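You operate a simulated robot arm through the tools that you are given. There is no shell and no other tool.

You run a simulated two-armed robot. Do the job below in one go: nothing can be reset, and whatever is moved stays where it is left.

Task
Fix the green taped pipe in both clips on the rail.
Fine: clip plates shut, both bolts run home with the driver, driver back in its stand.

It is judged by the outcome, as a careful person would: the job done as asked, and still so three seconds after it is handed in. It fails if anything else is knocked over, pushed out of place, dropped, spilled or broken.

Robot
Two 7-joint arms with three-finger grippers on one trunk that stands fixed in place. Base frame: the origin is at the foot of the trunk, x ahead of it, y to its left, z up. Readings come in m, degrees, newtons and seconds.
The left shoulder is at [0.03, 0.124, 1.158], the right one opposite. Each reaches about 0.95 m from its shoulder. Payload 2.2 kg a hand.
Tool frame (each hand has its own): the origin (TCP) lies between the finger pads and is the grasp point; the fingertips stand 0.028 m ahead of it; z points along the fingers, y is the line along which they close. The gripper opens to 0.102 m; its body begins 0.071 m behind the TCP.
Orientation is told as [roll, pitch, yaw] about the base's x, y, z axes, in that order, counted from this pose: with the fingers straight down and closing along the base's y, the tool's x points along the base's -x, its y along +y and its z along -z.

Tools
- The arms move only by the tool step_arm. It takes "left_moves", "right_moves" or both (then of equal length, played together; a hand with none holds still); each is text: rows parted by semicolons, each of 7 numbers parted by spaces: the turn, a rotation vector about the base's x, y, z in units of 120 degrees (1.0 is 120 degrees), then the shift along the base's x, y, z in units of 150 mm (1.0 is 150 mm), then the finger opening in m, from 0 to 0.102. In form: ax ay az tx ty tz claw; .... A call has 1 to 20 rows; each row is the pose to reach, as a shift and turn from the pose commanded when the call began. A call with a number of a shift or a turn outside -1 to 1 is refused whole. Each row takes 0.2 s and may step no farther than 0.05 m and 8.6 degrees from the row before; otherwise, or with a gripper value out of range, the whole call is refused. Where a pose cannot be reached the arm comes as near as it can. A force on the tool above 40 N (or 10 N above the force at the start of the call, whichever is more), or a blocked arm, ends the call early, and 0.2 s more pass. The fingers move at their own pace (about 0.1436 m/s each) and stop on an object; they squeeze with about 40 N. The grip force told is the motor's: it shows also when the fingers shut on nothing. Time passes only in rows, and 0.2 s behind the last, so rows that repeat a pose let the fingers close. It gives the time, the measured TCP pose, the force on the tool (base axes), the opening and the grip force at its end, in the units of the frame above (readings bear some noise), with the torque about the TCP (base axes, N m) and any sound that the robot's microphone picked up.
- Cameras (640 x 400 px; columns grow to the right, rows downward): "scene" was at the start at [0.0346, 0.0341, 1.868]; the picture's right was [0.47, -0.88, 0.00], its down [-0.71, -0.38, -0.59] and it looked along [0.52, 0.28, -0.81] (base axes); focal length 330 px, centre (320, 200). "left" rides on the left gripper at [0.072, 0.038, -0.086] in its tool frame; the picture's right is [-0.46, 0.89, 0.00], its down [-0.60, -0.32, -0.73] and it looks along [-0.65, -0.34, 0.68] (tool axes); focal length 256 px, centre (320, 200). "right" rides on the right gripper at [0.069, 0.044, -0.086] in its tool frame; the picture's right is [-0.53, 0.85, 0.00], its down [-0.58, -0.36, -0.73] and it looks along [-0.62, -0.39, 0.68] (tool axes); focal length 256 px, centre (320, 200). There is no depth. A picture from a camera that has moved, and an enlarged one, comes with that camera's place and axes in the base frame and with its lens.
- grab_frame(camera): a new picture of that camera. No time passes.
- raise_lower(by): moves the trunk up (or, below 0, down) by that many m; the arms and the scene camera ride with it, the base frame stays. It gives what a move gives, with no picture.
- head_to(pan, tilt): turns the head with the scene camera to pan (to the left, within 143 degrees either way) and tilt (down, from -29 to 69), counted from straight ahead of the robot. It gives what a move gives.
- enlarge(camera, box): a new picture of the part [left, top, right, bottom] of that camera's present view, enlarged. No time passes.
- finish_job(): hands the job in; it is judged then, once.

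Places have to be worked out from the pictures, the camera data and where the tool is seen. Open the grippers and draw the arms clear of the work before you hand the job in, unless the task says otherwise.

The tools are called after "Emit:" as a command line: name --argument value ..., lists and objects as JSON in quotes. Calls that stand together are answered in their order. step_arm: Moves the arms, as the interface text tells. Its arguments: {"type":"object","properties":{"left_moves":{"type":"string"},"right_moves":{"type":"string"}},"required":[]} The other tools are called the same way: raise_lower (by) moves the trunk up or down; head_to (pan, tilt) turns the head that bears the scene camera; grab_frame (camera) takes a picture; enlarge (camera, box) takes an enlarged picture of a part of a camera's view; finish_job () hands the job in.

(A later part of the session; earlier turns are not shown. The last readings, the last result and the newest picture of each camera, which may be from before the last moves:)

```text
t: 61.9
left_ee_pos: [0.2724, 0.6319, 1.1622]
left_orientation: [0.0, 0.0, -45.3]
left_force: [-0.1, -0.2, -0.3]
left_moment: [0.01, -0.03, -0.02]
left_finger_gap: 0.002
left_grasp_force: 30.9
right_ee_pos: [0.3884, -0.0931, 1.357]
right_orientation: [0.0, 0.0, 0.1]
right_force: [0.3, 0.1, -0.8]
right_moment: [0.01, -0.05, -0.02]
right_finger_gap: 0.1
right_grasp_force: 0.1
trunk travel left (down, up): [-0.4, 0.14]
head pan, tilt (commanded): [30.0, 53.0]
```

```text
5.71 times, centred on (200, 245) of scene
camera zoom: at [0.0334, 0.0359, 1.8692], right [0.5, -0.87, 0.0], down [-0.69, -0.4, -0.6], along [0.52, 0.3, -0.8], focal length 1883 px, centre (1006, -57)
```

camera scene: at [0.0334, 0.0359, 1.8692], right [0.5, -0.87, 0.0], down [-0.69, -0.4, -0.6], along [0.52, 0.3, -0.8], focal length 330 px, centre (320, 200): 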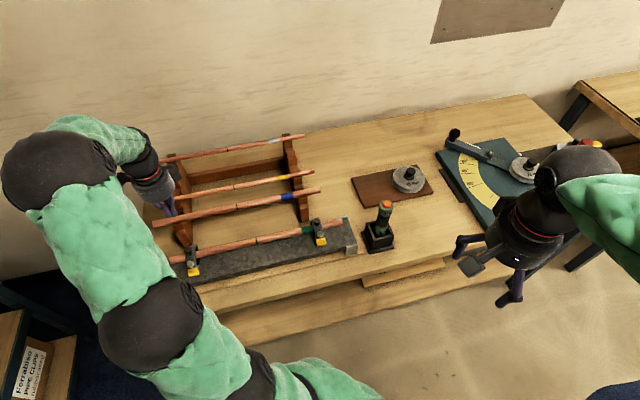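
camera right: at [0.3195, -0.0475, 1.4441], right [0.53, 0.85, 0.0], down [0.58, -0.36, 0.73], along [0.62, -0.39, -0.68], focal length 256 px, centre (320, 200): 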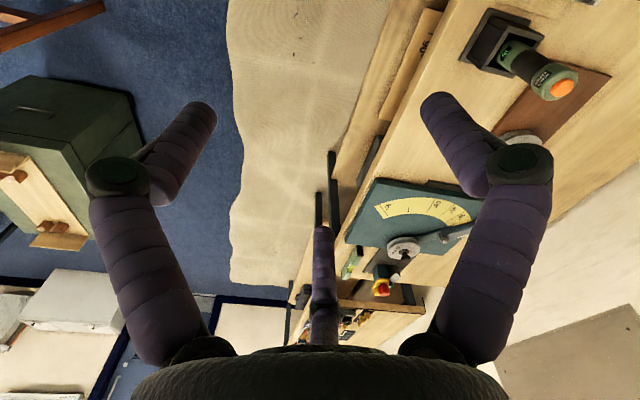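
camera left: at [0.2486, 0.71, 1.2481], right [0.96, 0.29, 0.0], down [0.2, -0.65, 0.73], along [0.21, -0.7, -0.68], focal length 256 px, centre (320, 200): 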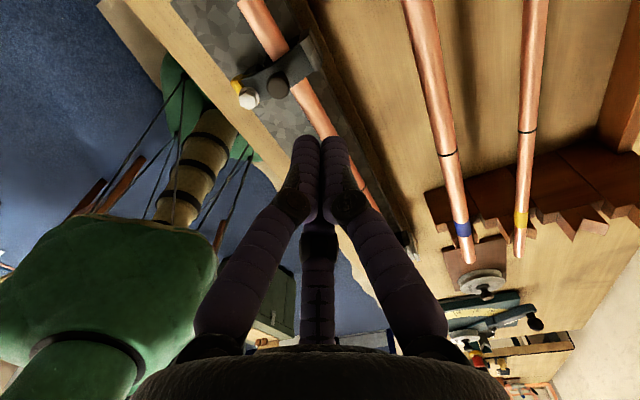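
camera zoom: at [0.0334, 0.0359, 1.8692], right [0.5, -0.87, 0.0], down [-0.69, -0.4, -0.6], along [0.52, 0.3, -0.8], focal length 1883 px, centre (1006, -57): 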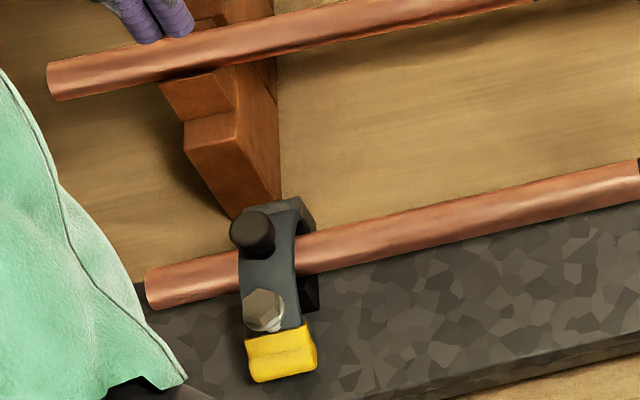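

Both plates are shut with their bolt heads above them. Now for the driver: its orange top is at about (0.622, 0.152, 1.095), so I retreat the right arm a little and carry the left hand over there, high and opening.

Emit:
step_arm --left_moves "0 0 0 0.17 -0.24 0.06 0; 0 0 0 0.34 -0.48 0.12 0; 0 0 0 0.52 -0.74 0.2 0; 0 0 0 0.7 -1.0 0.2 0.02" --right_moves "0 0 0 -0.13 -0.2 0 0.1; 0 0 0 -0.27 -0.4 0 0.1; 0 0 0 -0.4 -0.6 0 0.1; 0 0 0 -0.53 -0.8 0 0.1"

Emit:
step_arm --left_moves "0 0 0 0.17 -0.24 0 0.04; 0 0 0 0.36 -0.49 0 0.06; 0 0 0 0.55 -0.75 0 0.08; 0 0 0 0.73 -1.0 0 0.09"

Emit:
step_arm --left_moves "0 0 0 0.2 -0.26 0 0.09; 0 0 0 0.4 -0.52 0 0.09; 0 0 0 0.6 -0.78 0 0.09; 0 0 0 0.7 -0.95 0 0.09; 0 0 0 0.7 -0.95 0 0.09"

Emit:
grab_frame --camera "left"

Emit:
grab_frame --camera "scene"

```text
t: 62.9
left_ee_pos: [0.3775, 0.48, 1.1924]
left_orientation: [0.1, 0.2, -45.2]
left_force: [0.1, -0.1, 0.0]
left_moment: [0.03, -0.01, 0.0]
left_finger_gap: 0.02
left_grasp_force: 0.1
right_ee_pos: [0.3091, -0.2135, 1.3575]
right_orientation: [0.2, -0.1, -0.1]
right_force: [0.2, 0.4, 0.3]
right_moment: [0.01, -0.02, 0.04]
right_finger_gap: 0.1
right_grasp_force: 0.0
trunk travel left (down, up): [-0.4, 0.14]
head pan, tilt (commanded): [30.0, 53.0]
```

```text
t: 63.9
left_ee_pos: [0.4879, 0.332, 1.1909]
left_orientation: [0.0, 0.1, -45.3]
left_force: [0.6, 0.5, 0.6]
left_moment: [0.0, -0.02, -0.02]
left_finger_gap: 0.09
left_grasp_force: 0.0
right_ee_pos: [0.3103, -0.2137, 1.3576]
right_orientation: [0.1, 0.1, 0.0]
right_force: [0.8, -0.2, -0.4]
right_moment: [0.0, 0.04, 0.03]
right_finger_gap: 0.0997
right_grasp_force: 0.0
trunk travel left (down, up): [-0.4, 0.14]
head pan, tilt (commanded): [30.0, 53.0]
```

```text
t: 65.1
left_ee_pos: [0.5921, 0.1906, 1.1894]
left_orientation: [0.0, 0.0, -45.2]
left_force: [0.5, 0.2, -1.3]
left_moment: [-0.02, -0.02, 0.02]
left_finger_gap: 0.09
left_grasp_force: 0.0
right_ee_pos: [0.31, -0.211, 1.3587]
right_orientation: [0.0, 0.0, 0.0]
right_force: [0.3, 0.7, -0.1]
right_moment: [0.0, 0.01, 0.0]
right_finger_gap: 0.1002
right_grasp_force: 0.0
trunk travel left (down, up): [-0.4, 0.14]
head pan, tilt (commanded): [30.0, 53.0]
```

```text
taken
camera left: at [0.568, 0.2681, 1.2769], right [0.96, 0.29, 0.0], down [0.2, -0.65, 0.73], along [0.21, -0.7, -0.68], focal length 256 px, centre (320, 200)
```

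left: 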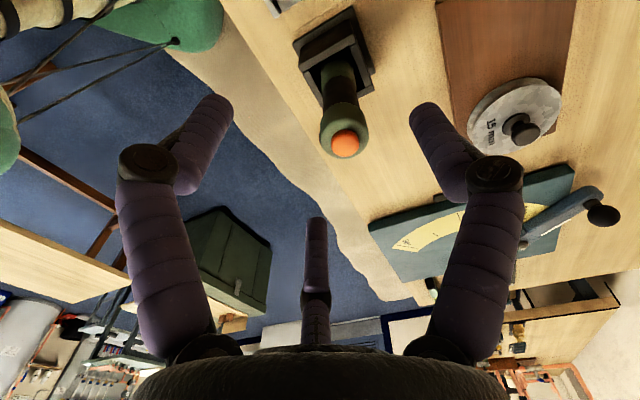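

```text
taken
camera scene: at [0.0332, 0.0377, 1.8692], right [0.5, -0.87, 0.0], down [-0.69, -0.4, -0.6], along [0.52, 0.3, -0.8], focal length 330 px, centre (320, 200)
```

scene: 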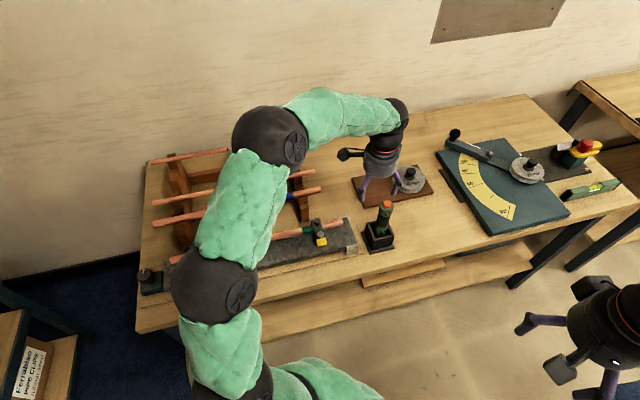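

The button ray from the left camera gives about (0.625, 0.154), agreeing with before. I move directly above the driver at z 1.15 and check centring.

Emit:
step_arm --left_moves "0 0 0 0.07 -0.08 -0.08 0.09; 0 0 0 0.14 -0.17 -0.17 0.09; 0 0 0 0.213 -0.25 -0.26 0.09; 0 0 0 0.213 -0.25 -0.26 0.09"

Emit:
grab_frame --camera "left"

Emit:
enlarge --camera "left" --box '[240, 40, 400, 180]'

Emit:
enlarge --camera "scene" --box '[340, 140, 430, 250]'

```text
t: 66.1
left_ee_pos: [0.6234, 0.1531, 1.1525]
left_orientation: [0.0, 0.0, -45.3]
left_force: [-0.5, 0.3, -0.2]
left_moment: [0.01, -0.01, 0.01]
left_finger_gap: 0.0899
left_grasp_force: 0.1
right_ee_pos: [0.3095, -0.2122, 1.3586]
right_orientation: [0.1, 0.0, -0.1]
right_force: [0.8, 0.3, 0.1]
right_moment: [-0.03, -0.02, 0.01]
right_finger_gap: 0.1001
right_grasp_force: 0.0
trunk travel left (down, up): [-0.4, 0.14]
head pan, tilt (commanded): [30.0, 53.0]
```

```text
taken
camera left: at [0.5999, 0.2312, 1.2379], right [0.96, 0.29, 0.0], down [0.2, -0.65, 0.73], along [0.21, -0.7, -0.68], focal length 256 px, centre (320, 200)
```

left: 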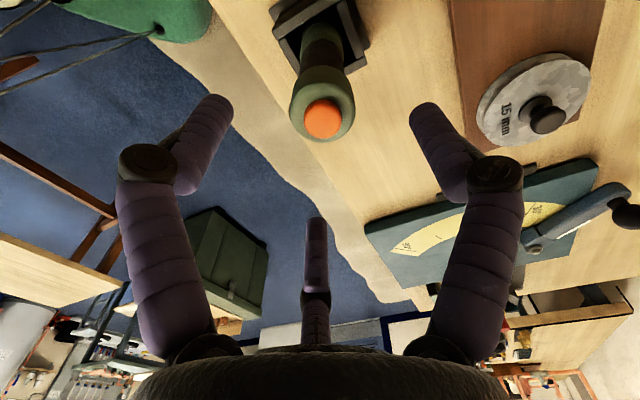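

```text
2.86 times, centred on (320, 110) of left
camera zoom: at [0.5999, 0.2312, 1.2379], right [0.96, 0.29, 0.0], down [0.2, -0.65, 0.73], along [0.21, -0.7, -0.68], focal length 731 px, centre (320, 457)
```

zoom: 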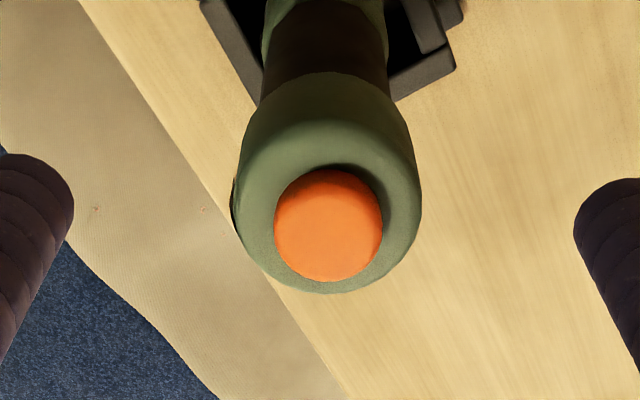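

```text
3.64 times, centred on (385, 195) of scene
camera zoom: at [0.0333, 0.0371, 1.8692], right [0.5, -0.87, 0.0], down [-0.69, -0.4, -0.6], along [0.52, 0.3, -0.8], focal length 1198 px, centre (84, 218)
```

zoom: 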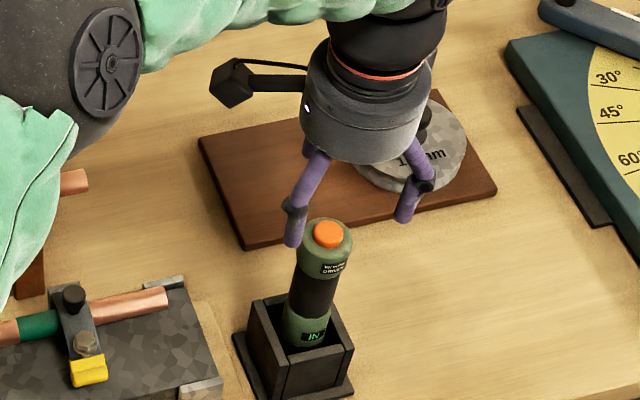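

The hand is centred over the driver within 2 to 3 mm. I descend with the fingers open around its green head to TCP z 1.05, keeping the palm about 25 mm above the orange button.

Emit:
step_arm --left_moves "0 0 0 0.014 0.008 -0.14 0.09; 0 0 0 0.014 0.008 -0.28 0.09; 0 0 0 0.014 0.008 -0.42 0.09; 0 0 0 0.014 0.008 -0.56 0.09; 0 0 0 0.014 0.008 -0.68 0.09; 0 0 0 0.014 0.008 -0.68 0.09"

Emit:
grab_frame --camera "left"

Emit:
enlarge --camera "scene" --box '[340, 140, 430, 250]'

```text
t: 67.5
left_ee_pos: [0.6275, 0.1542, 1.0495]
left_orientation: [0.0, 0.0, -45.3]
left_force: [-0.2, 0.3, -0.1]
left_moment: [0.0, -0.02, 0.0]
left_finger_gap: 0.0901
left_grasp_force: 0.1
right_ee_pos: [0.3107, -0.2112, 1.3574]
right_orientation: [0.0, 0.0, 0.0]
right_force: [-0.4, -0.7, -0.3]
right_moment: [-0.01, 0.01, 0.02]
right_finger_gap: 0.0999
right_grasp_force: 0.0
trunk travel left (down, up): [-0.4, 0.14]
head pan, tilt (commanded): [30.0, 53.0]
```

```text
taken
camera left: at [0.6021, 0.2321, 1.1366], right [0.96, 0.29, 0.0], down [0.2, -0.65, 0.73], along [0.21, -0.7, -0.68], focal length 256 px, centre (320, 200)
```

left: 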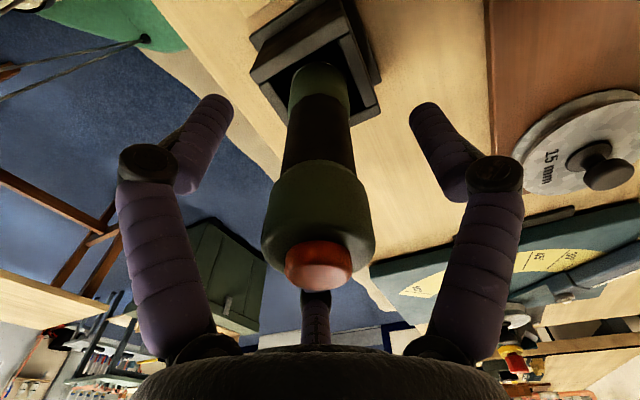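

```text
3.64 times, centred on (385, 195) of scene
camera zoom: at [0.0338, 0.0366, 1.8692], right [0.5, -0.87, 0.0], down [-0.69, -0.4, -0.6], along [0.52, 0.3, -0.8], focal length 1198 px, centre (84, 218)
```

zoom: 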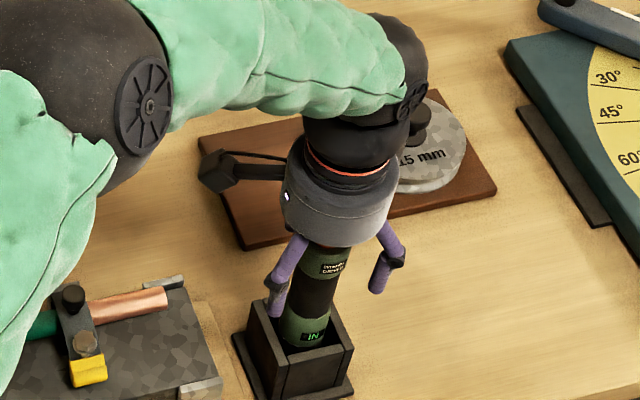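

The driver's head is centred between the fingers with the button well clear of the palm. I close the hand on it.

Emit:
step_arm --left_moves "0 0 0 0 0 0 0.06; 0 0 0 0 0 0 0.04; 0 0 0 0 0 0 0.02; 0 0 0 0 0 0 0; 0 0 0 0 0 0 0; 0 0 0 0 0 0 0"

Emit:
grab_frame --camera "left"

Emit:
enlarge --camera "scene" --box '[340, 140, 430, 250]'

```text
t: 68.9
left_ee_pos: [0.6262, 0.1542, 1.0505]
left_orientation: [0.0, 0.1, -45.3]
left_force: [1.2, -1.0, 0.4]
left_moment: [-0.03, 0.01, -0.03]
left_finger_gap: 0.0403
left_grasp_force: 39.7
right_ee_pos: [0.3103, -0.2129, 1.3576]
right_orientation: [-0.1, 0.0, -0.1]
right_force: [0.6, -0.7, 0.5]
right_moment: [-0.02, 0.0, 0.05]
right_finger_gap: 0.1001
right_grasp_force: 0.0
trunk travel left (down, up): [-0.4, 0.14]
head pan, tilt (commanded): [30.0, 53.0]
```

```text
taken
camera left: at [0.6022, 0.2319, 1.1367], right [0.96, 0.29, 0.0], down [0.2, -0.65, 0.73], along [0.21, -0.7, -0.68], focal length 256 px, centre (320, 200)
```

left: 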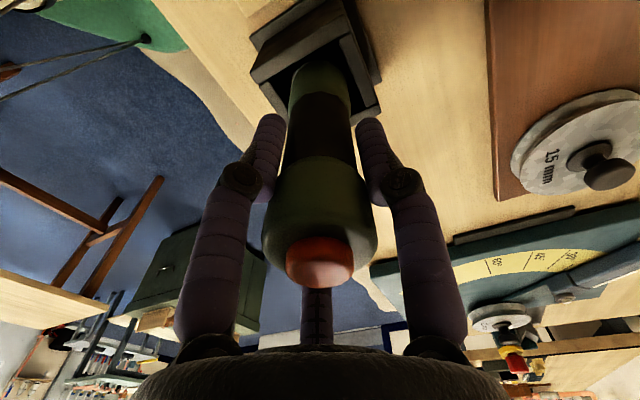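

```text
3.64 times, centred on (385, 195) of scene
camera zoom: at [0.034, 0.0365, 1.8692], right [0.5, -0.87, 0.0], down [-0.69, -0.4, -0.6], along [0.52, 0.3, -0.8], focal length 1198 px, centre (84, 218)
```

zoom: 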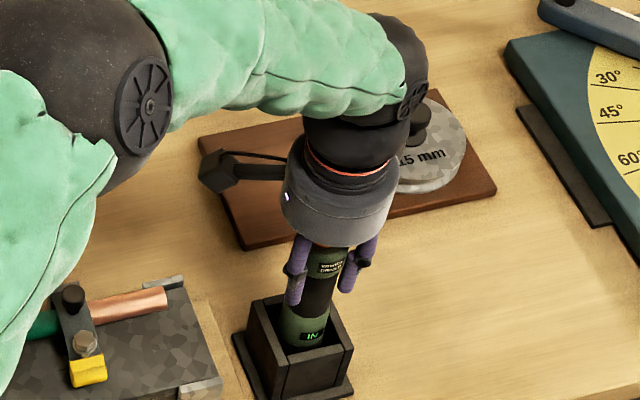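

The grip holds at a 40 mm gap with 40 N; I note this pose (0.6265, 0.1542, 1.050) for putting the driver back. I lift straight up slowly.

Emit:
step_arm --left_moves "0 0 0 0 0 0.07 0; 0 0 0 0 0 0.14 0; 0 0 0 0 0 0.28 0; 0 0 0 0 0 0.42 0; 0 0 0 0 0 0.56 0; 0 0 0 0 0 0.7 0; 0 0 0 0 0 0.85 0; 0 0 0 0 0 1.0 0"

Emit:
grab_frame --camera "left"

Emit:
enlarge --camera "scene" --box '[330, 110, 440, 260]'

Emit:
grab_frame --camera "right"

```text
t: 70.7
left_ee_pos: [0.6248, 0.1542, 1.1995]
left_orientation: [0.1, -0.1, -45.3]
left_force: [-0.7, 0.4, -6.3]
left_moment: [0.0, -0.02, -0.01]
left_finger_gap: 0.0405
left_grasp_force: 39.9
right_ee_pos: [0.3096, -0.2107, 1.3579]
right_orientation: [0.0, 0.0, 0.0]
right_force: [0.5, 0.5, 0.1]
right_moment: [0.01, -0.03, 0.0]
right_finger_gap: 0.0999
right_grasp_force: 0.0
trunk travel left (down, up): [-0.4, 0.14]
head pan, tilt (commanded): [30.0, 53.0]
```

```text
taken
camera left: at [0.6019, 0.232, 1.2862], right [0.96, 0.29, 0.0], down [0.2, -0.65, 0.73], along [0.21, -0.7, -0.68], focal length 256 px, centre (320, 200)
```

left: 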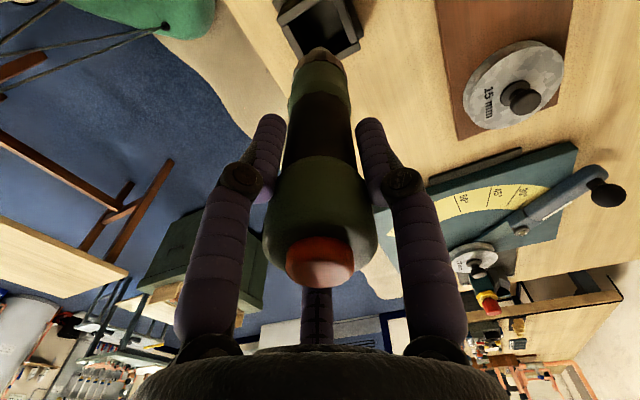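

```text
2.67 times, centred on (385, 185) of scene
camera zoom: at [0.0341, 0.0367, 1.8691], right [0.5, -0.87, 0.0], down [-0.69, -0.4, -0.6], along [0.52, 0.3, -0.8], focal length 879 px, centre (147, 240)
```

zoom: 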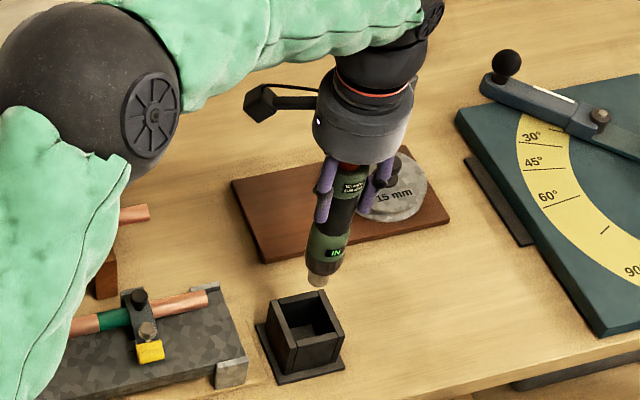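

```text
taken
camera right: at [0.2412, -0.1683, 1.4444], right [0.53, 0.85, 0.0], down [0.58, -0.36, 0.73], along [0.62, -0.39, -0.68], focal length 256 px, centre (320, 200)
```

right: 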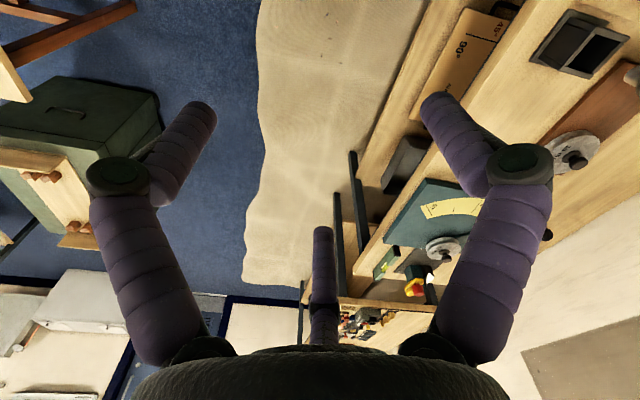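

The driver is out of the stand, hanging vertical, display "IN", with a socket nose about 0.17 m below the TCP. I zoom in on the nose from the left and scene cameras to learn its exact offset.

Emit:
enlarge --camera "left" --box '[270, 20, 370, 120]'

Emit:
enlarge --camera "scene" --box '[355, 160, 405, 225]'

```text
4.00 times, centred on (320, 70) of left
camera zoom: at [0.6019, 0.232, 1.2862], right [0.96, 0.29, 0.0], down [0.2, -0.65, 0.73], along [0.21, -0.7, -0.68], focal length 1024 px, centre (320, 720)
```

zoom: 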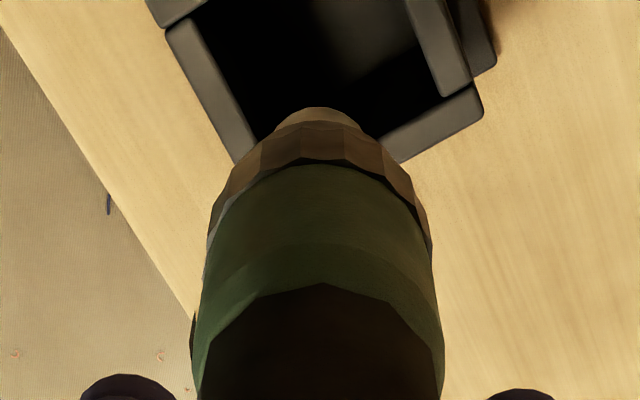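

```text
6.15 times, centred on (380, 192) of scene
camera zoom: at [0.0341, 0.0367, 1.8691], right [0.5, -0.87, 0.0], down [-0.69, -0.4, -0.6], along [0.52, 0.3, -0.8], focal length 2028 px, centre (-49, 246)
```

zoom: 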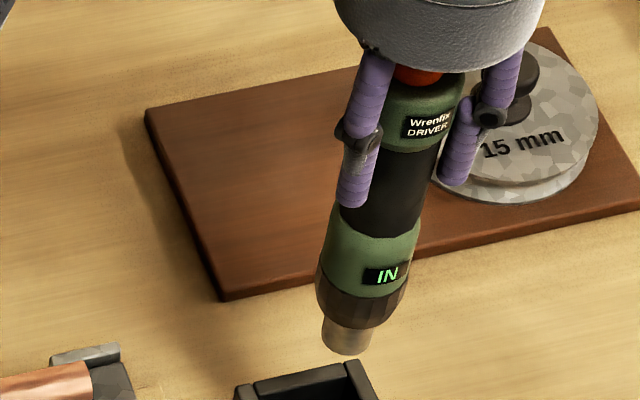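

The nose is a socket of about 22 mm outer diameter. I carry the driver over to the right bolt, keeping the nose about 40 mm above the bolt head for now.

Emit:
step_arm --left_moves "0 0 0 -0.1 0.1 0.1 0; 0 0 0 -0.25 0.27 0.15 0; 0 0 0 -0.4 0.43 0.15 0; 0 0 0 -0.55 0.6 0.15 0; 0 0 0 -0.7 0.76 0.15 0; 0 0 0 -0.82 0.88 0.15 0; 0 0 0 -0.9 0.96 0.1 0; 0 0 0 -0.9 0.96 0.1 0"

Emit:
grab_frame --camera "left"

Emit:
grab_frame --camera "scene"

Emit:
enlarge --camera "scene" --box '[280, 170, 360, 250]'

```text
t: 72.5
left_ee_pos: [0.491, 0.2981, 1.2143]
left_orientation: [0.0, 0.1, -45.4]
left_force: [0.3, 0.1, -5.3]
left_moment: [0.0, 0.0, -0.02]
left_finger_gap: 0.0406
left_grasp_force: 40.2
right_ee_pos: [0.3112, -0.2115, 1.3592]
right_orientation: [0.0, 0.0, 0.1]
right_force: [-0.2, 0.1, -0.1]
right_moment: [0.01, 0.01, -0.03]
right_finger_gap: 0.0999
right_grasp_force: 0.1
trunk travel left (down, up): [-0.4, 0.14]
head pan, tilt (commanded): [30.0, 53.0]
```

```text
taken
camera left: at [0.4668, 0.3761, 1.3011], right [0.96, 0.29, 0.0], down [0.2, -0.65, 0.73], along [0.21, -0.7, -0.68], focal length 256 px, centre (320, 200)
```

left: 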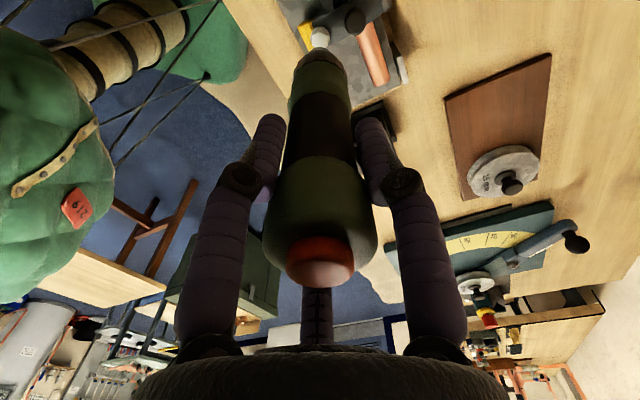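

```text
taken
camera scene: at [0.0348, 0.0365, 1.8691], right [0.5, -0.87, 0.0], down [-0.69, -0.4, -0.6], along [0.52, 0.3, -0.8], focal length 330 px, centre (320, 200)
```

scene: 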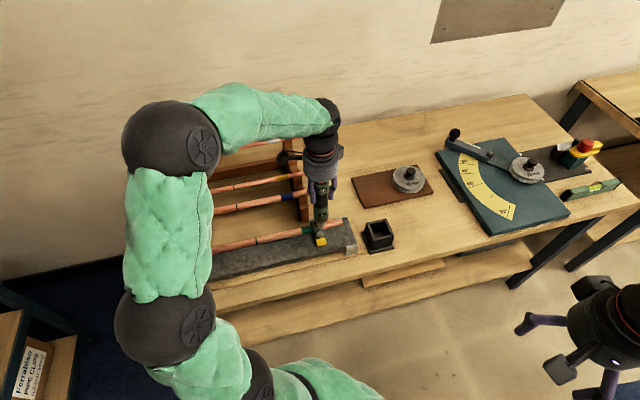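

```text
5.00 times, centred on (320, 210) of scene
camera zoom: at [0.0348, 0.0365, 1.8691], right [0.5, -0.87, 0.0], down [-0.69, -0.4, -0.6], along [0.52, 0.3, -0.8], focal length 1647 px, centre (320, 150)
```

zoom: 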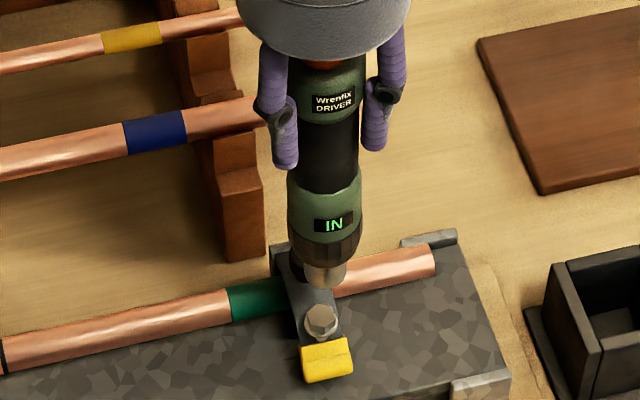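

By the scene view the bolt lies about 3 mm from directly below the nose. I zoom the left camera to check the other direction.

Emit:
enlarge --camera "left" --box '[280, 0, 360, 80]'

Emit:
enlarge --camera "scene" --box '[305, 205, 340, 240]'

```text
5.00 times, centred on (320, 40) of left
camera zoom: at [0.4668, 0.3761, 1.3011], right [0.96, 0.29, 0.0], down [0.2, -0.65, 0.73], along [0.21, -0.7, -0.68], focal length 1280 px, centre (320, 1000)
```

zoom: 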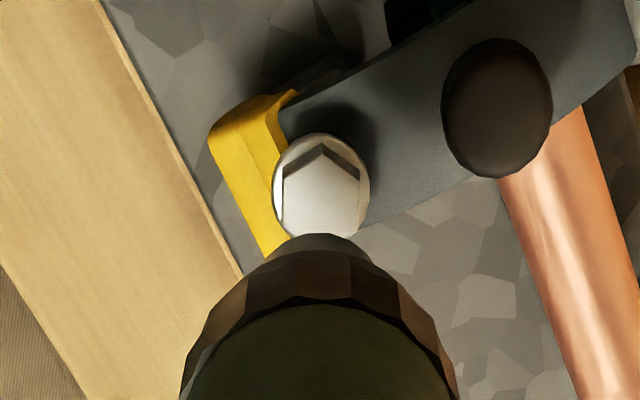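

```text
11.43 times, centred on (322, 222) of scene
camera zoom: at [0.0348, 0.0365, 1.8691], right [0.5, -0.87, 0.0], down [-0.69, -0.4, -0.6], along [0.52, 0.3, -0.8], focal length 3765 px, centre (291, -57)
```

zoom: 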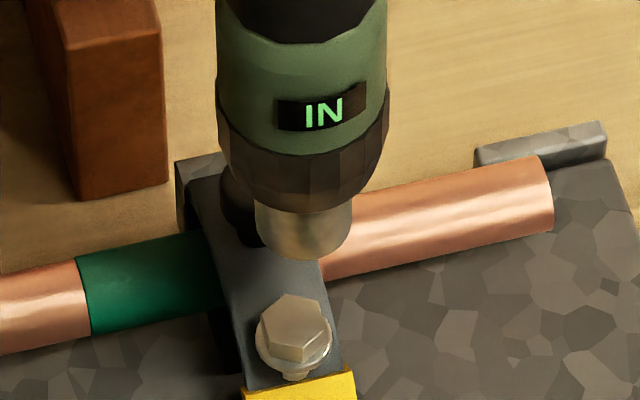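

Both cameras agree the bolt is only about 2 mm off the nose axis. I correct by (-1, +2) mm and lower to about 10 mm above the bolt head for a final check.

Emit:
step_arm --left_moves "0 0 0 -0.007 0.013 -0.08 0; 0 0 0 -0.007 0.013 -0.16 0; 0 0 0 -0.007 0.013 -0.22 0; 0 0 0 -0.007 0.013 -0.22 0"

Emit:
enlarge --camera "left" --box '[280, 0, 360, 80]'

Emit:
enlarge --camera "scene" --box '[305, 205, 340, 240]'

```text
t: 73.5
left_ee_pos: [0.4898, 0.3004, 1.1827]
left_orientation: [0.0, 0.0, -45.3]
left_force: [-0.6, 0.4, -5.4]
left_moment: [0.01, 0.02, -0.01]
left_finger_gap: 0.0403
left_grasp_force: 39.7
right_ee_pos: [0.3105, -0.2113, 1.3584]
right_orientation: [0.1, 0.1, 0.0]
right_force: [-0.3, 0.1, 0.7]
right_moment: [0.0, -0.01, -0.01]
right_finger_gap: 0.1001
right_grasp_force: 0.0
trunk travel left (down, up): [-0.4, 0.14]
head pan, tilt (commanded): [30.0, 53.0]
```

```text
5.00 times, centred on (320, 40) of left
camera zoom: at [0.4658, 0.3782, 1.2685], right [0.96, 0.29, 0.0], down [0.2, -0.65, 0.73], along [0.21, -0.7, -0.68], focal length 1280 px, centre (320, 1000)
```

zoom: 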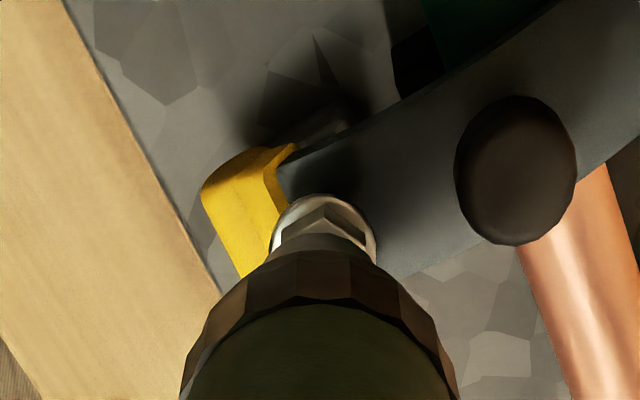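

```text
11.43 times, centred on (322, 222) of scene
camera zoom: at [0.0345, 0.0369, 1.8691], right [0.5, -0.87, 0.0], down [-0.69, -0.4, -0.6], along [0.52, 0.3, -0.8], focal length 3765 px, centre (291, -57)
```

zoom: 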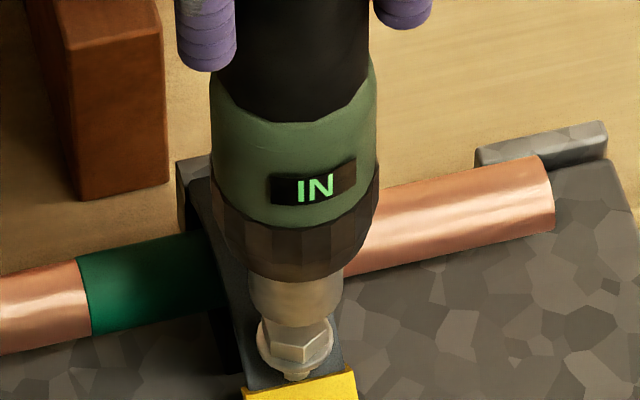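

Nose and bolt head line up within about 1 mm in both views. I lower in 2 to 3 mm rows to find contact.

Emit:
step_arm --left_moves "0 0 0 0 0 -0.02 0; 0 0 0 0 0 -0.04 0; 0 0 0 0 0 -0.06 0; 0 0 0 0 0 -0.08 0; 0 0 0 0 0 -0.093 0"

Emit:
enlarge --camera "scene" --box '[305, 205, 340, 240]'

```text
t: 74.7
left_ee_pos: [0.4899, 0.2991, 1.1683]
left_orientation: [0.0, 0.0, -45.3]
left_force: [-0.4, 0.3, -5.5]
left_moment: [0.01, -0.03, -0.02]
left_finger_gap: 0.0403
left_grasp_force: 39.9
right_ee_pos: [0.3118, -0.2118, 1.3579]
right_orientation: [0.1, 0.0, 0.0]
right_force: [1.4, 0.4, -0.1]
right_moment: [0.04, 0.01, 0.02]
right_finger_gap: 0.0999
right_grasp_force: 0.0
trunk travel left (down, up): [-0.4, 0.14]
head pan, tilt (commanded): [30.0, 53.0]
```

```text
11.43 times, centred on (322, 222) of scene
camera zoom: at [0.0346, 0.037, 1.8691], right [0.5, -0.87, 0.0], down [-0.69, -0.4, -0.6], along [0.52, 0.3, -0.8], focal length 3765 px, centre (291, -57)
```

zoom: 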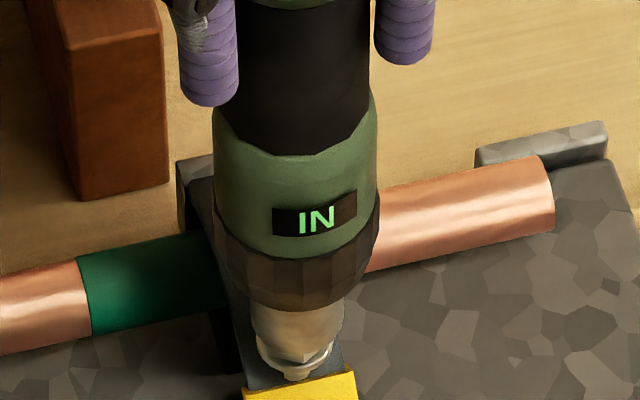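

The socket is just above or beginning to cover the hex head, with no force yet. I continue down in 2 mm rows.

Emit:
step_arm --left_moves "0 0 0 0 0 -0.013 0; 0 0 0 0 0 -0.027 0; 0 0 0 0 0 -0.04 0; 0 0 0 0 0 -0.053 0"

Emit:
enlarge --camera "scene" --box '[305, 205, 340, 240]'

```text
t: 75.7
left_ee_pos: [0.4899, 0.2992, 1.1616]
left_orientation: [0.2, -0.1, -45.3]
left_force: [-1.3, -0.8, 13.1]
left_moment: [-0.04, 0.4, 0.0]
left_finger_gap: 0.0405
left_grasp_force: 39.8
right_ee_pos: [0.3097, -0.212, 1.3585]
right_orientation: [0.0, 0.1, 0.1]
right_force: [-0.6, 0.0, -1.0]
right_moment: [0.01, -0.01, 0.02]
right_finger_gap: 0.1001
right_grasp_force: 0.1
trunk travel left (down, up): [-0.4, 0.14]
head pan, tilt (commanded): [30.0, 53.0]
```

```text
11.43 times, centred on (322, 222) of scene
camera zoom: at [0.0325, 0.0358, 1.8694], right [0.5, -0.87, 0.0], down [-0.69, -0.4, -0.6], along [0.52, 0.3, -0.8], focal length 3765 px, centre (291, -57)
```

zoom: 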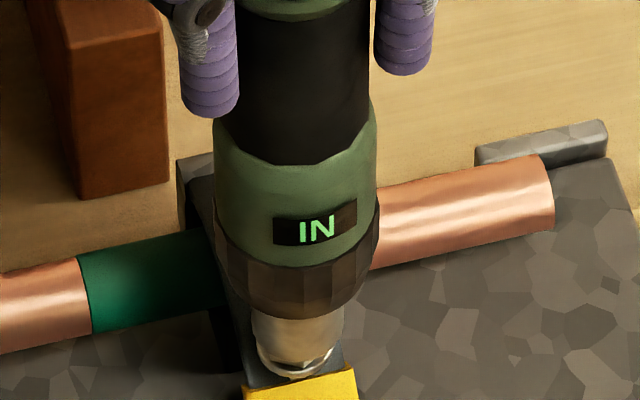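

Contact with about 18 N; the socket covers the head, but nothing turns and there is no sound. I press slightly more and hold to see if it starts by push.

Emit:
step_arm --left_moves "0 0 0 0 0 -0.007 0; 0 0 0 0 0 -0.01 0; 0 0 0 0 0 -0.01 0; 0 0 0 0 0 -0.01 0; 0 0 0 0 0 -0.01 0"

Emit:
enlarge --camera "scene" --box '[305, 205, 340, 240]'

Emit:
enlarge --camera "left" --box '[270, 0, 370, 100]'

```text
t: 76.9
left_ee_pos: [0.4887, 0.2997, 1.1571]
left_orientation: [-0.3, 0.2, -45.3]
left_force: [0.6, 0.2, -5.5]
left_moment: [0.0, 0.05, 0.02]
left_finger_gap: 0.0402
left_grasp_force: 39.7
right_ee_pos: [0.311, -0.2122, 1.3568]
right_orientation: [0.1, 0.1, 0.0]
right_force: [0.3, 0.0, 0.9]
right_moment: [-0.03, -0.01, 0.03]
right_finger_gap: 0.1001
right_grasp_force: 0.1
trunk travel left (down, up): [-0.4, 0.14]
head pan, tilt (commanded): [30.0, 53.0]
```

```text
11.43 times, centred on (322, 222) of scene
camera zoom: at [0.0345, 0.0369, 1.869], right [0.5, -0.87, 0.0], down [-0.69, -0.4, -0.6], along [0.52, 0.3, -0.8], focal length 3765 px, centre (291, -57)
```

zoom: 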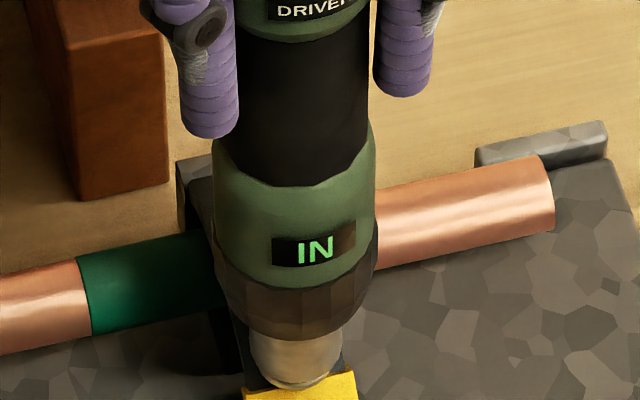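

```text
4.00 times, centred on (320, 50) of left
camera zoom: at [0.4652, 0.3772, 1.243], right [0.96, 0.29, -0.01], down [0.2, -0.65, 0.73], along [0.21, -0.7, -0.68], focal length 1024 px, centre (320, 800)
```

zoom: 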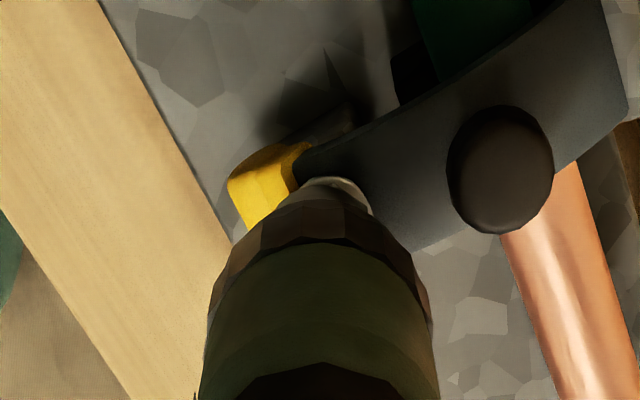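

The contact force has vanished and the hand sank 4 mm: either the socket slid over the hex or the bolt ran in a little. I keep pressing down in small steps to see.

Emit:
step_arm --left_moves "0 0 0 0 0 -0.013 0; 0 0 0 0 0 -0.02 0; 0 0 0 0 0 -0.027 0; 0 0 0 0 0 -0.027 0; 0 0 0 0 0 -0.027 0"

Emit:
enlarge --camera "scene" --box '[305, 205, 340, 240]'

```text
t: 78.1
left_ee_pos: [0.4886, 0.2994, 1.1571]
left_orientation: [0.1, -0.1, -45.3]
left_force: [-4.0, -1.9, 8.3]
left_moment: [-0.1, 0.58, 0.01]
left_finger_gap: 0.0407
left_grasp_force: 39.7
right_ee_pos: [0.309, -0.2132, 1.3578]
right_orientation: [0.0, 0.1, 0.0]
right_force: [0.3, -0.5, -0.9]
right_moment: [-0.03, 0.01, -0.03]
right_finger_gap: 0.1
right_grasp_force: 0.1
trunk travel left (down, up): [-0.4, 0.14]
head pan, tilt (commanded): [30.0, 53.0]
```

```text
11.43 times, centred on (322, 222) of scene
camera zoom: at [0.0327, 0.0359, 1.8693], right [0.5, -0.87, 0.0], down [-0.69, -0.4, -0.6], along [0.52, 0.3, -0.8], focal length 3765 px, centre (291, -57)
```

zoom: 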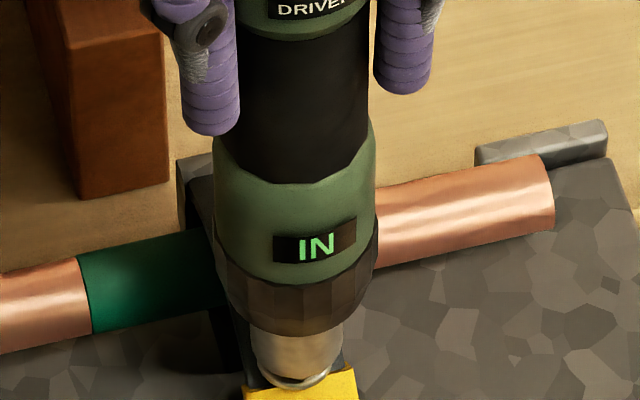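

Contact again at about 14 N. I press a further few millimetres to reach 25 to 30 N and hold it.

Emit:
step_arm --left_moves "0 0 0 0 0 -0.007 0; 0 0 0 0 0 -0.013 0; 0 0 0 0 0 -0.013 0; 0 0 0 0 0 -0.013 0; 0 0 0 0 0 -0.013 0; 0 0 0 0 0 -0.013 0"

Emit:
enlarge --camera "scene" --box '[305, 205, 340, 240]'

```text
t: 79.5
left_ee_pos: [0.4884, 0.2999, 1.1546]
left_orientation: [0.3, -0.1, -45.3]
left_force: [-1.1, -0.1, 31.3]
left_moment: [0.33, 0.15, -0.03]
left_finger_gap: 0.0405
left_grasp_force: 40.2
right_ee_pos: [0.3081, -0.214, 1.3583]
right_orientation: [0.2, -0.1, 0.0]
right_force: [0.1, -0.3, 0.0]
right_moment: [-0.01, -0.01, 0.01]
right_finger_gap: 0.0998
right_grasp_force: 0.1
trunk travel left (down, up): [-0.4, 0.14]
head pan, tilt (commanded): [30.0, 53.0]
```

```text
11.43 times, centred on (322, 222) of scene
camera zoom: at [0.0312, 0.035, 1.8694], right [0.5, -0.87, 0.0], down [-0.69, -0.4, -0.6], along [0.52, 0.3, -0.8], focal length 3765 px, centre (291, -57)
```

zoom: 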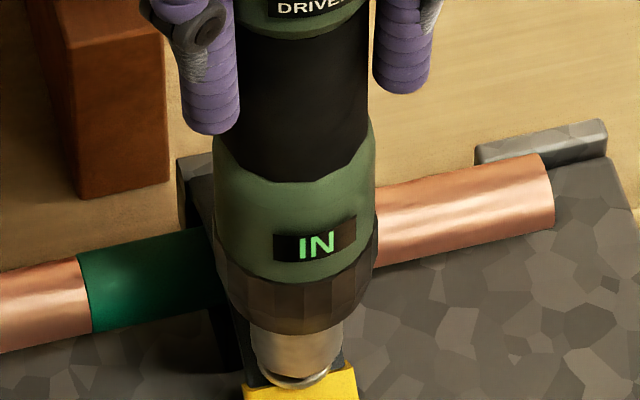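

Now 37 N presses with no further motion, while the bolt flange appears about 4 to 5 mm lower than before. I lift the driver off to inspect the bolt.

Emit:
step_arm --left_moves "0 0 0 0 0 0.05 0; 0 0 0 0 0 0.1 0; 0 0 0 0 0 0.2 0; 0 0 0 0 0 0.3 0; 0 0 0 0 0 0.4 0"

Emit:
enlarge --camera "scene" --box '[305, 205, 340, 240]'

Emit:
enlarge --camera "left" --box '[280, 0, 360, 80]'

```text
t: 80.7
left_ee_pos: [0.4885, 0.2999, 1.2132]
left_orientation: [0.0, 0.0, -45.3]
left_force: [-1.1, 0.4, -5.2]
left_moment: [-0.01, 0.04, 0.02]
left_finger_gap: 0.04
left_grasp_force: 40.0
right_ee_pos: [0.3095, -0.2124, 1.3579]
right_orientation: [0.0, 0.1, 0.0]
right_force: [-0.8, 1.3, 0.5]
right_moment: [-0.03, -0.02, 0.01]
right_finger_gap: 0.1001
right_grasp_force: 0.0
trunk travel left (down, up): [-0.4, 0.14]
head pan, tilt (commanded): [30.0, 53.0]
```

```text
11.43 times, centred on (322, 222) of scene
camera zoom: at [0.0341, 0.0367, 1.8691], right [0.5, -0.87, 0.0], down [-0.69, -0.4, -0.6], along [0.52, 0.3, -0.8], focal length 3765 px, centre (291, -57)
```

zoom: 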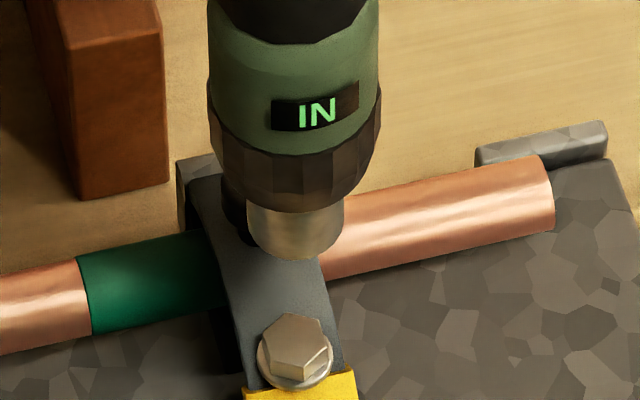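

```text
5.00 times, centred on (320, 40) of left
camera zoom: at [0.4663, 0.3784, 1.2993], right [0.96, 0.29, 0.0], down [0.2, -0.65, 0.73], along [0.21, -0.7, -0.68], focal length 1280 px, centre (320, 1000)
```

zoom: 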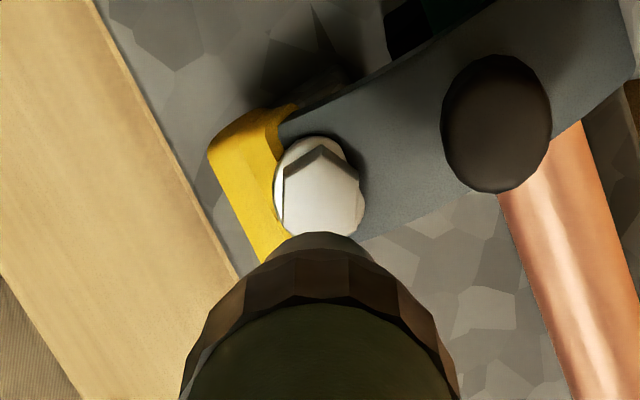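

The bolt is now home: its head is about 13 mm lower and the flange sits flat on the plate, so the driver ran it in by push-start. I raise slightly and carry the driver to the left bolt.

Emit:
step_arm --left_moves "0 0 0 -0.1 0.1 0.08 0; 0 0 0 -0.28 0.27 0.08 0; 0 0 0 -0.46 0.45 0.08 0; 0 0 0 -0.64 0.63 0.08 0; 0 0 0 -0.8 0.79 0.08 0; 0 0 0 -0.92 0.91 0.08 0"

Emit:
step_arm --left_moves "0 0 0 -0.16 0.16 0 0; 0 0 0 -0.33 0.33 0 0; 0 0 0 -0.5 0.49 0 0; 0 0 0 -0.67 0.66 0 0; 0 0 0 -0.82 0.81 0 0; 0 0 0 -0.93 0.92 0 0; 0 0 0 -0.93 0.92 0 0"

Emit:
grab_frame --camera "left"

Emit:
grab_frame --camera "scene"

Emit:
enlarge --camera "left" --box '[280, 0, 360, 80]'

Emit:
enlarge --camera "scene" --box '[165, 215, 235, 285]'

```text
t: 82.1
left_ee_pos: [0.3516, 0.4365, 1.2244]
left_orientation: [0.0, 0.0, -45.4]
left_force: [0.4, -0.2, -5.1]
left_moment: [0.01, -0.03, 0.03]
left_finger_gap: 0.0403
left_grasp_force: 40.0
right_ee_pos: [0.3099, -0.2121, 1.3586]
right_orientation: [0.0, 0.0, 0.0]
right_force: [-1.1, 0.6, -0.8]
right_moment: [-0.01, -0.04, 0.03]
right_finger_gap: 0.1001
right_grasp_force: 0.0
trunk travel left (down, up): [-0.4, 0.14]
head pan, tilt (commanded): [30.0, 53.0]
```

```text
t: 83.7
left_ee_pos: [0.2106, 0.5753, 1.225]
left_orientation: [-0.1, 0.1, -45.2]
left_force: [0.1, 0.2, -5.8]
left_moment: [0.02, -0.03, 0.0]
left_finger_gap: 0.0405
left_grasp_force: 40.1
right_ee_pos: [0.3106, -0.2111, 1.3582]
right_orientation: [0.0, 0.0, 0.0]
right_force: [0.0, 0.2, 0.9]
right_moment: [0.03, 0.01, 0.04]
right_finger_gap: 0.1
right_grasp_force: 0.0
trunk travel left (down, up): [-0.4, 0.14]
head pan, tilt (commanded): [30.0, 53.0]
```

```text
taken
camera left: at [0.1879, 0.653, 1.3116], right [0.96, 0.29, 0.0], down [0.2, -0.65, 0.73], along [0.21, -0.7, -0.68], focal length 256 px, centre (320, 200)
```

left: 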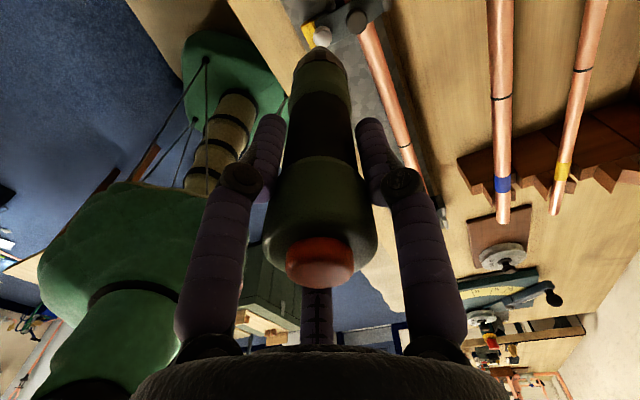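

```text
taken
camera scene: at [0.0345, 0.0369, 1.8691], right [0.5, -0.87, 0.0], down [-0.69, -0.4, -0.6], along [0.52, 0.3, -0.8], focal length 330 px, centre (320, 200)
```

scene: 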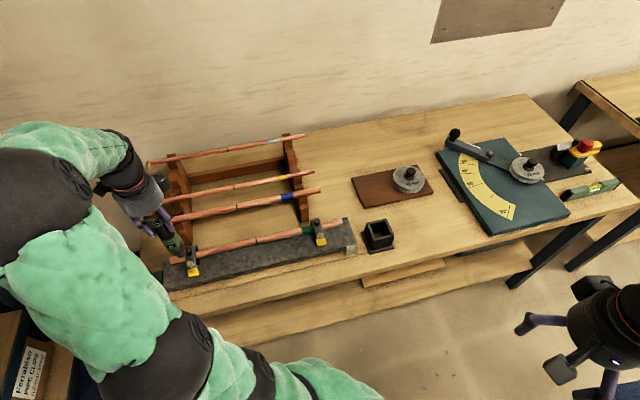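

```text
5.00 times, centred on (320, 40) of left
camera zoom: at [0.1879, 0.653, 1.3116], right [0.96, 0.29, 0.0], down [0.2, -0.65, 0.73], along [0.21, -0.7, -0.68], focal length 1280 px, centre (320, 1000)
```

zoom: 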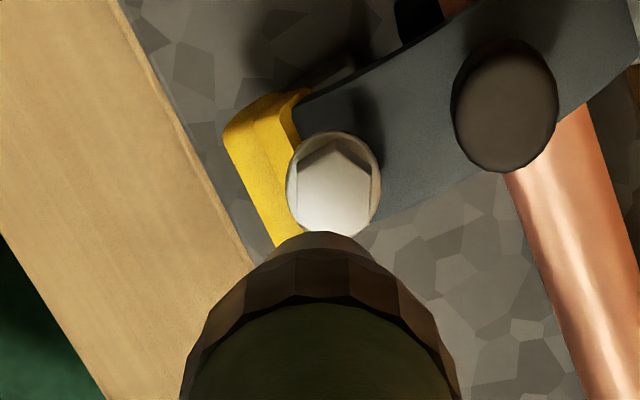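

```text
5.71 times, centred on (200, 250) of scene
camera zoom: at [0.0345, 0.0369, 1.8691], right [0.5, -0.87, 0.0], down [-0.69, -0.4, -0.6], along [0.52, 0.3, -0.8], focal length 1883 px, centre (1006, -86)
```

zoom: 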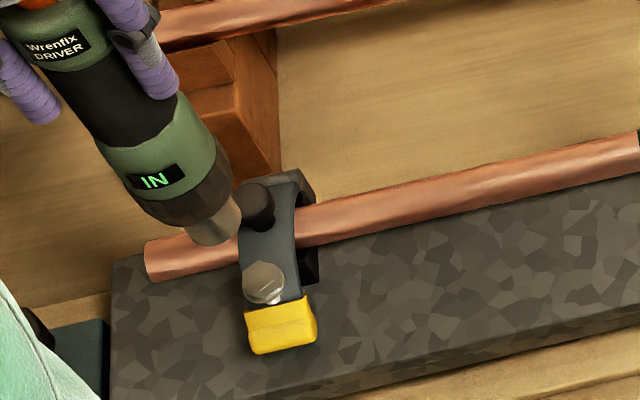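

The left-camera comparison with the right bolt's good alignment calls for a shift of about +3 mm in x. I apply it and lower to just above the head.

Emit:
step_arm --left_moves "0 0 0 0.019 0 -0.07 0; 0 0 0 0.019 0 -0.15 0; 0 0 0 0.019 0 -0.22 0; 0 0 0 0.019 0 -0.29 0; 0 0 0 0.019 0 -0.29 0"

Emit:
enlarge --camera "left" --box '[280, 0, 360, 80]'

Emit:
enlarge --camera "scene" --box '[175, 235, 215, 275]'

```text
t: 84.9
left_ee_pos: [0.2149, 0.5758, 1.1798]
left_orientation: [-0.1, 0.1, -45.4]
left_force: [0.3, -0.7, -5.4]
left_moment: [0.01, -0.05, 0.04]
left_finger_gap: 0.0406
left_grasp_force: 40.3
right_ee_pos: [0.3099, -0.2127, 1.3578]
right_orientation: [0.1, -0.1, 0.0]
right_force: [0.0, 0.1, -0.1]
right_moment: [0.01, -0.01, -0.01]
right_finger_gap: 0.1001
right_grasp_force: 0.1
trunk travel left (down, up): [-0.4, 0.14]
head pan, tilt (commanded): [30.0, 53.0]
```

```text
5.00 times, centred on (320, 40) of left
camera zoom: at [0.1913, 0.6531, 1.2667], right [0.96, 0.29, 0.0], down [0.2, -0.65, 0.73], along [0.21, -0.7, -0.68], focal length 1280 px, centre (320, 1000)
```

zoom: 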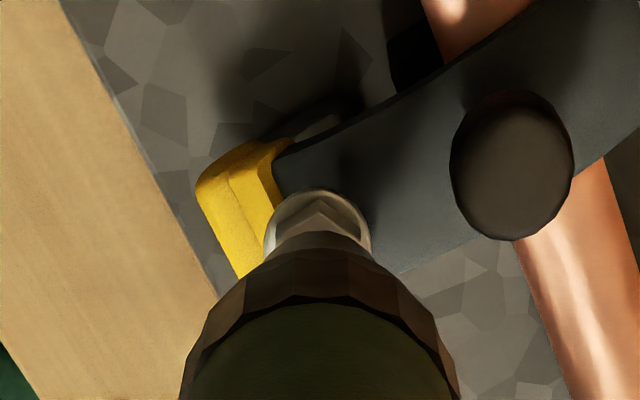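

```text
10.00 times, centred on (195, 255) of scene
camera zoom: at [0.0339, 0.037, 1.8691], right [0.5, -0.87, 0.0], down [-0.69, -0.4, -0.6], along [0.52, 0.3, -0.8], focal length 3295 px, centre (1570, -350)
```

zoom: 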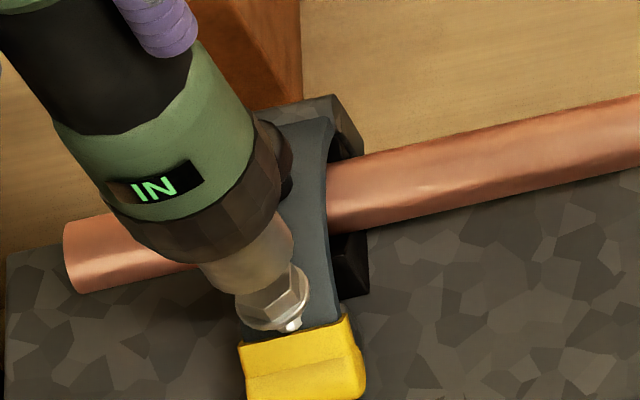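

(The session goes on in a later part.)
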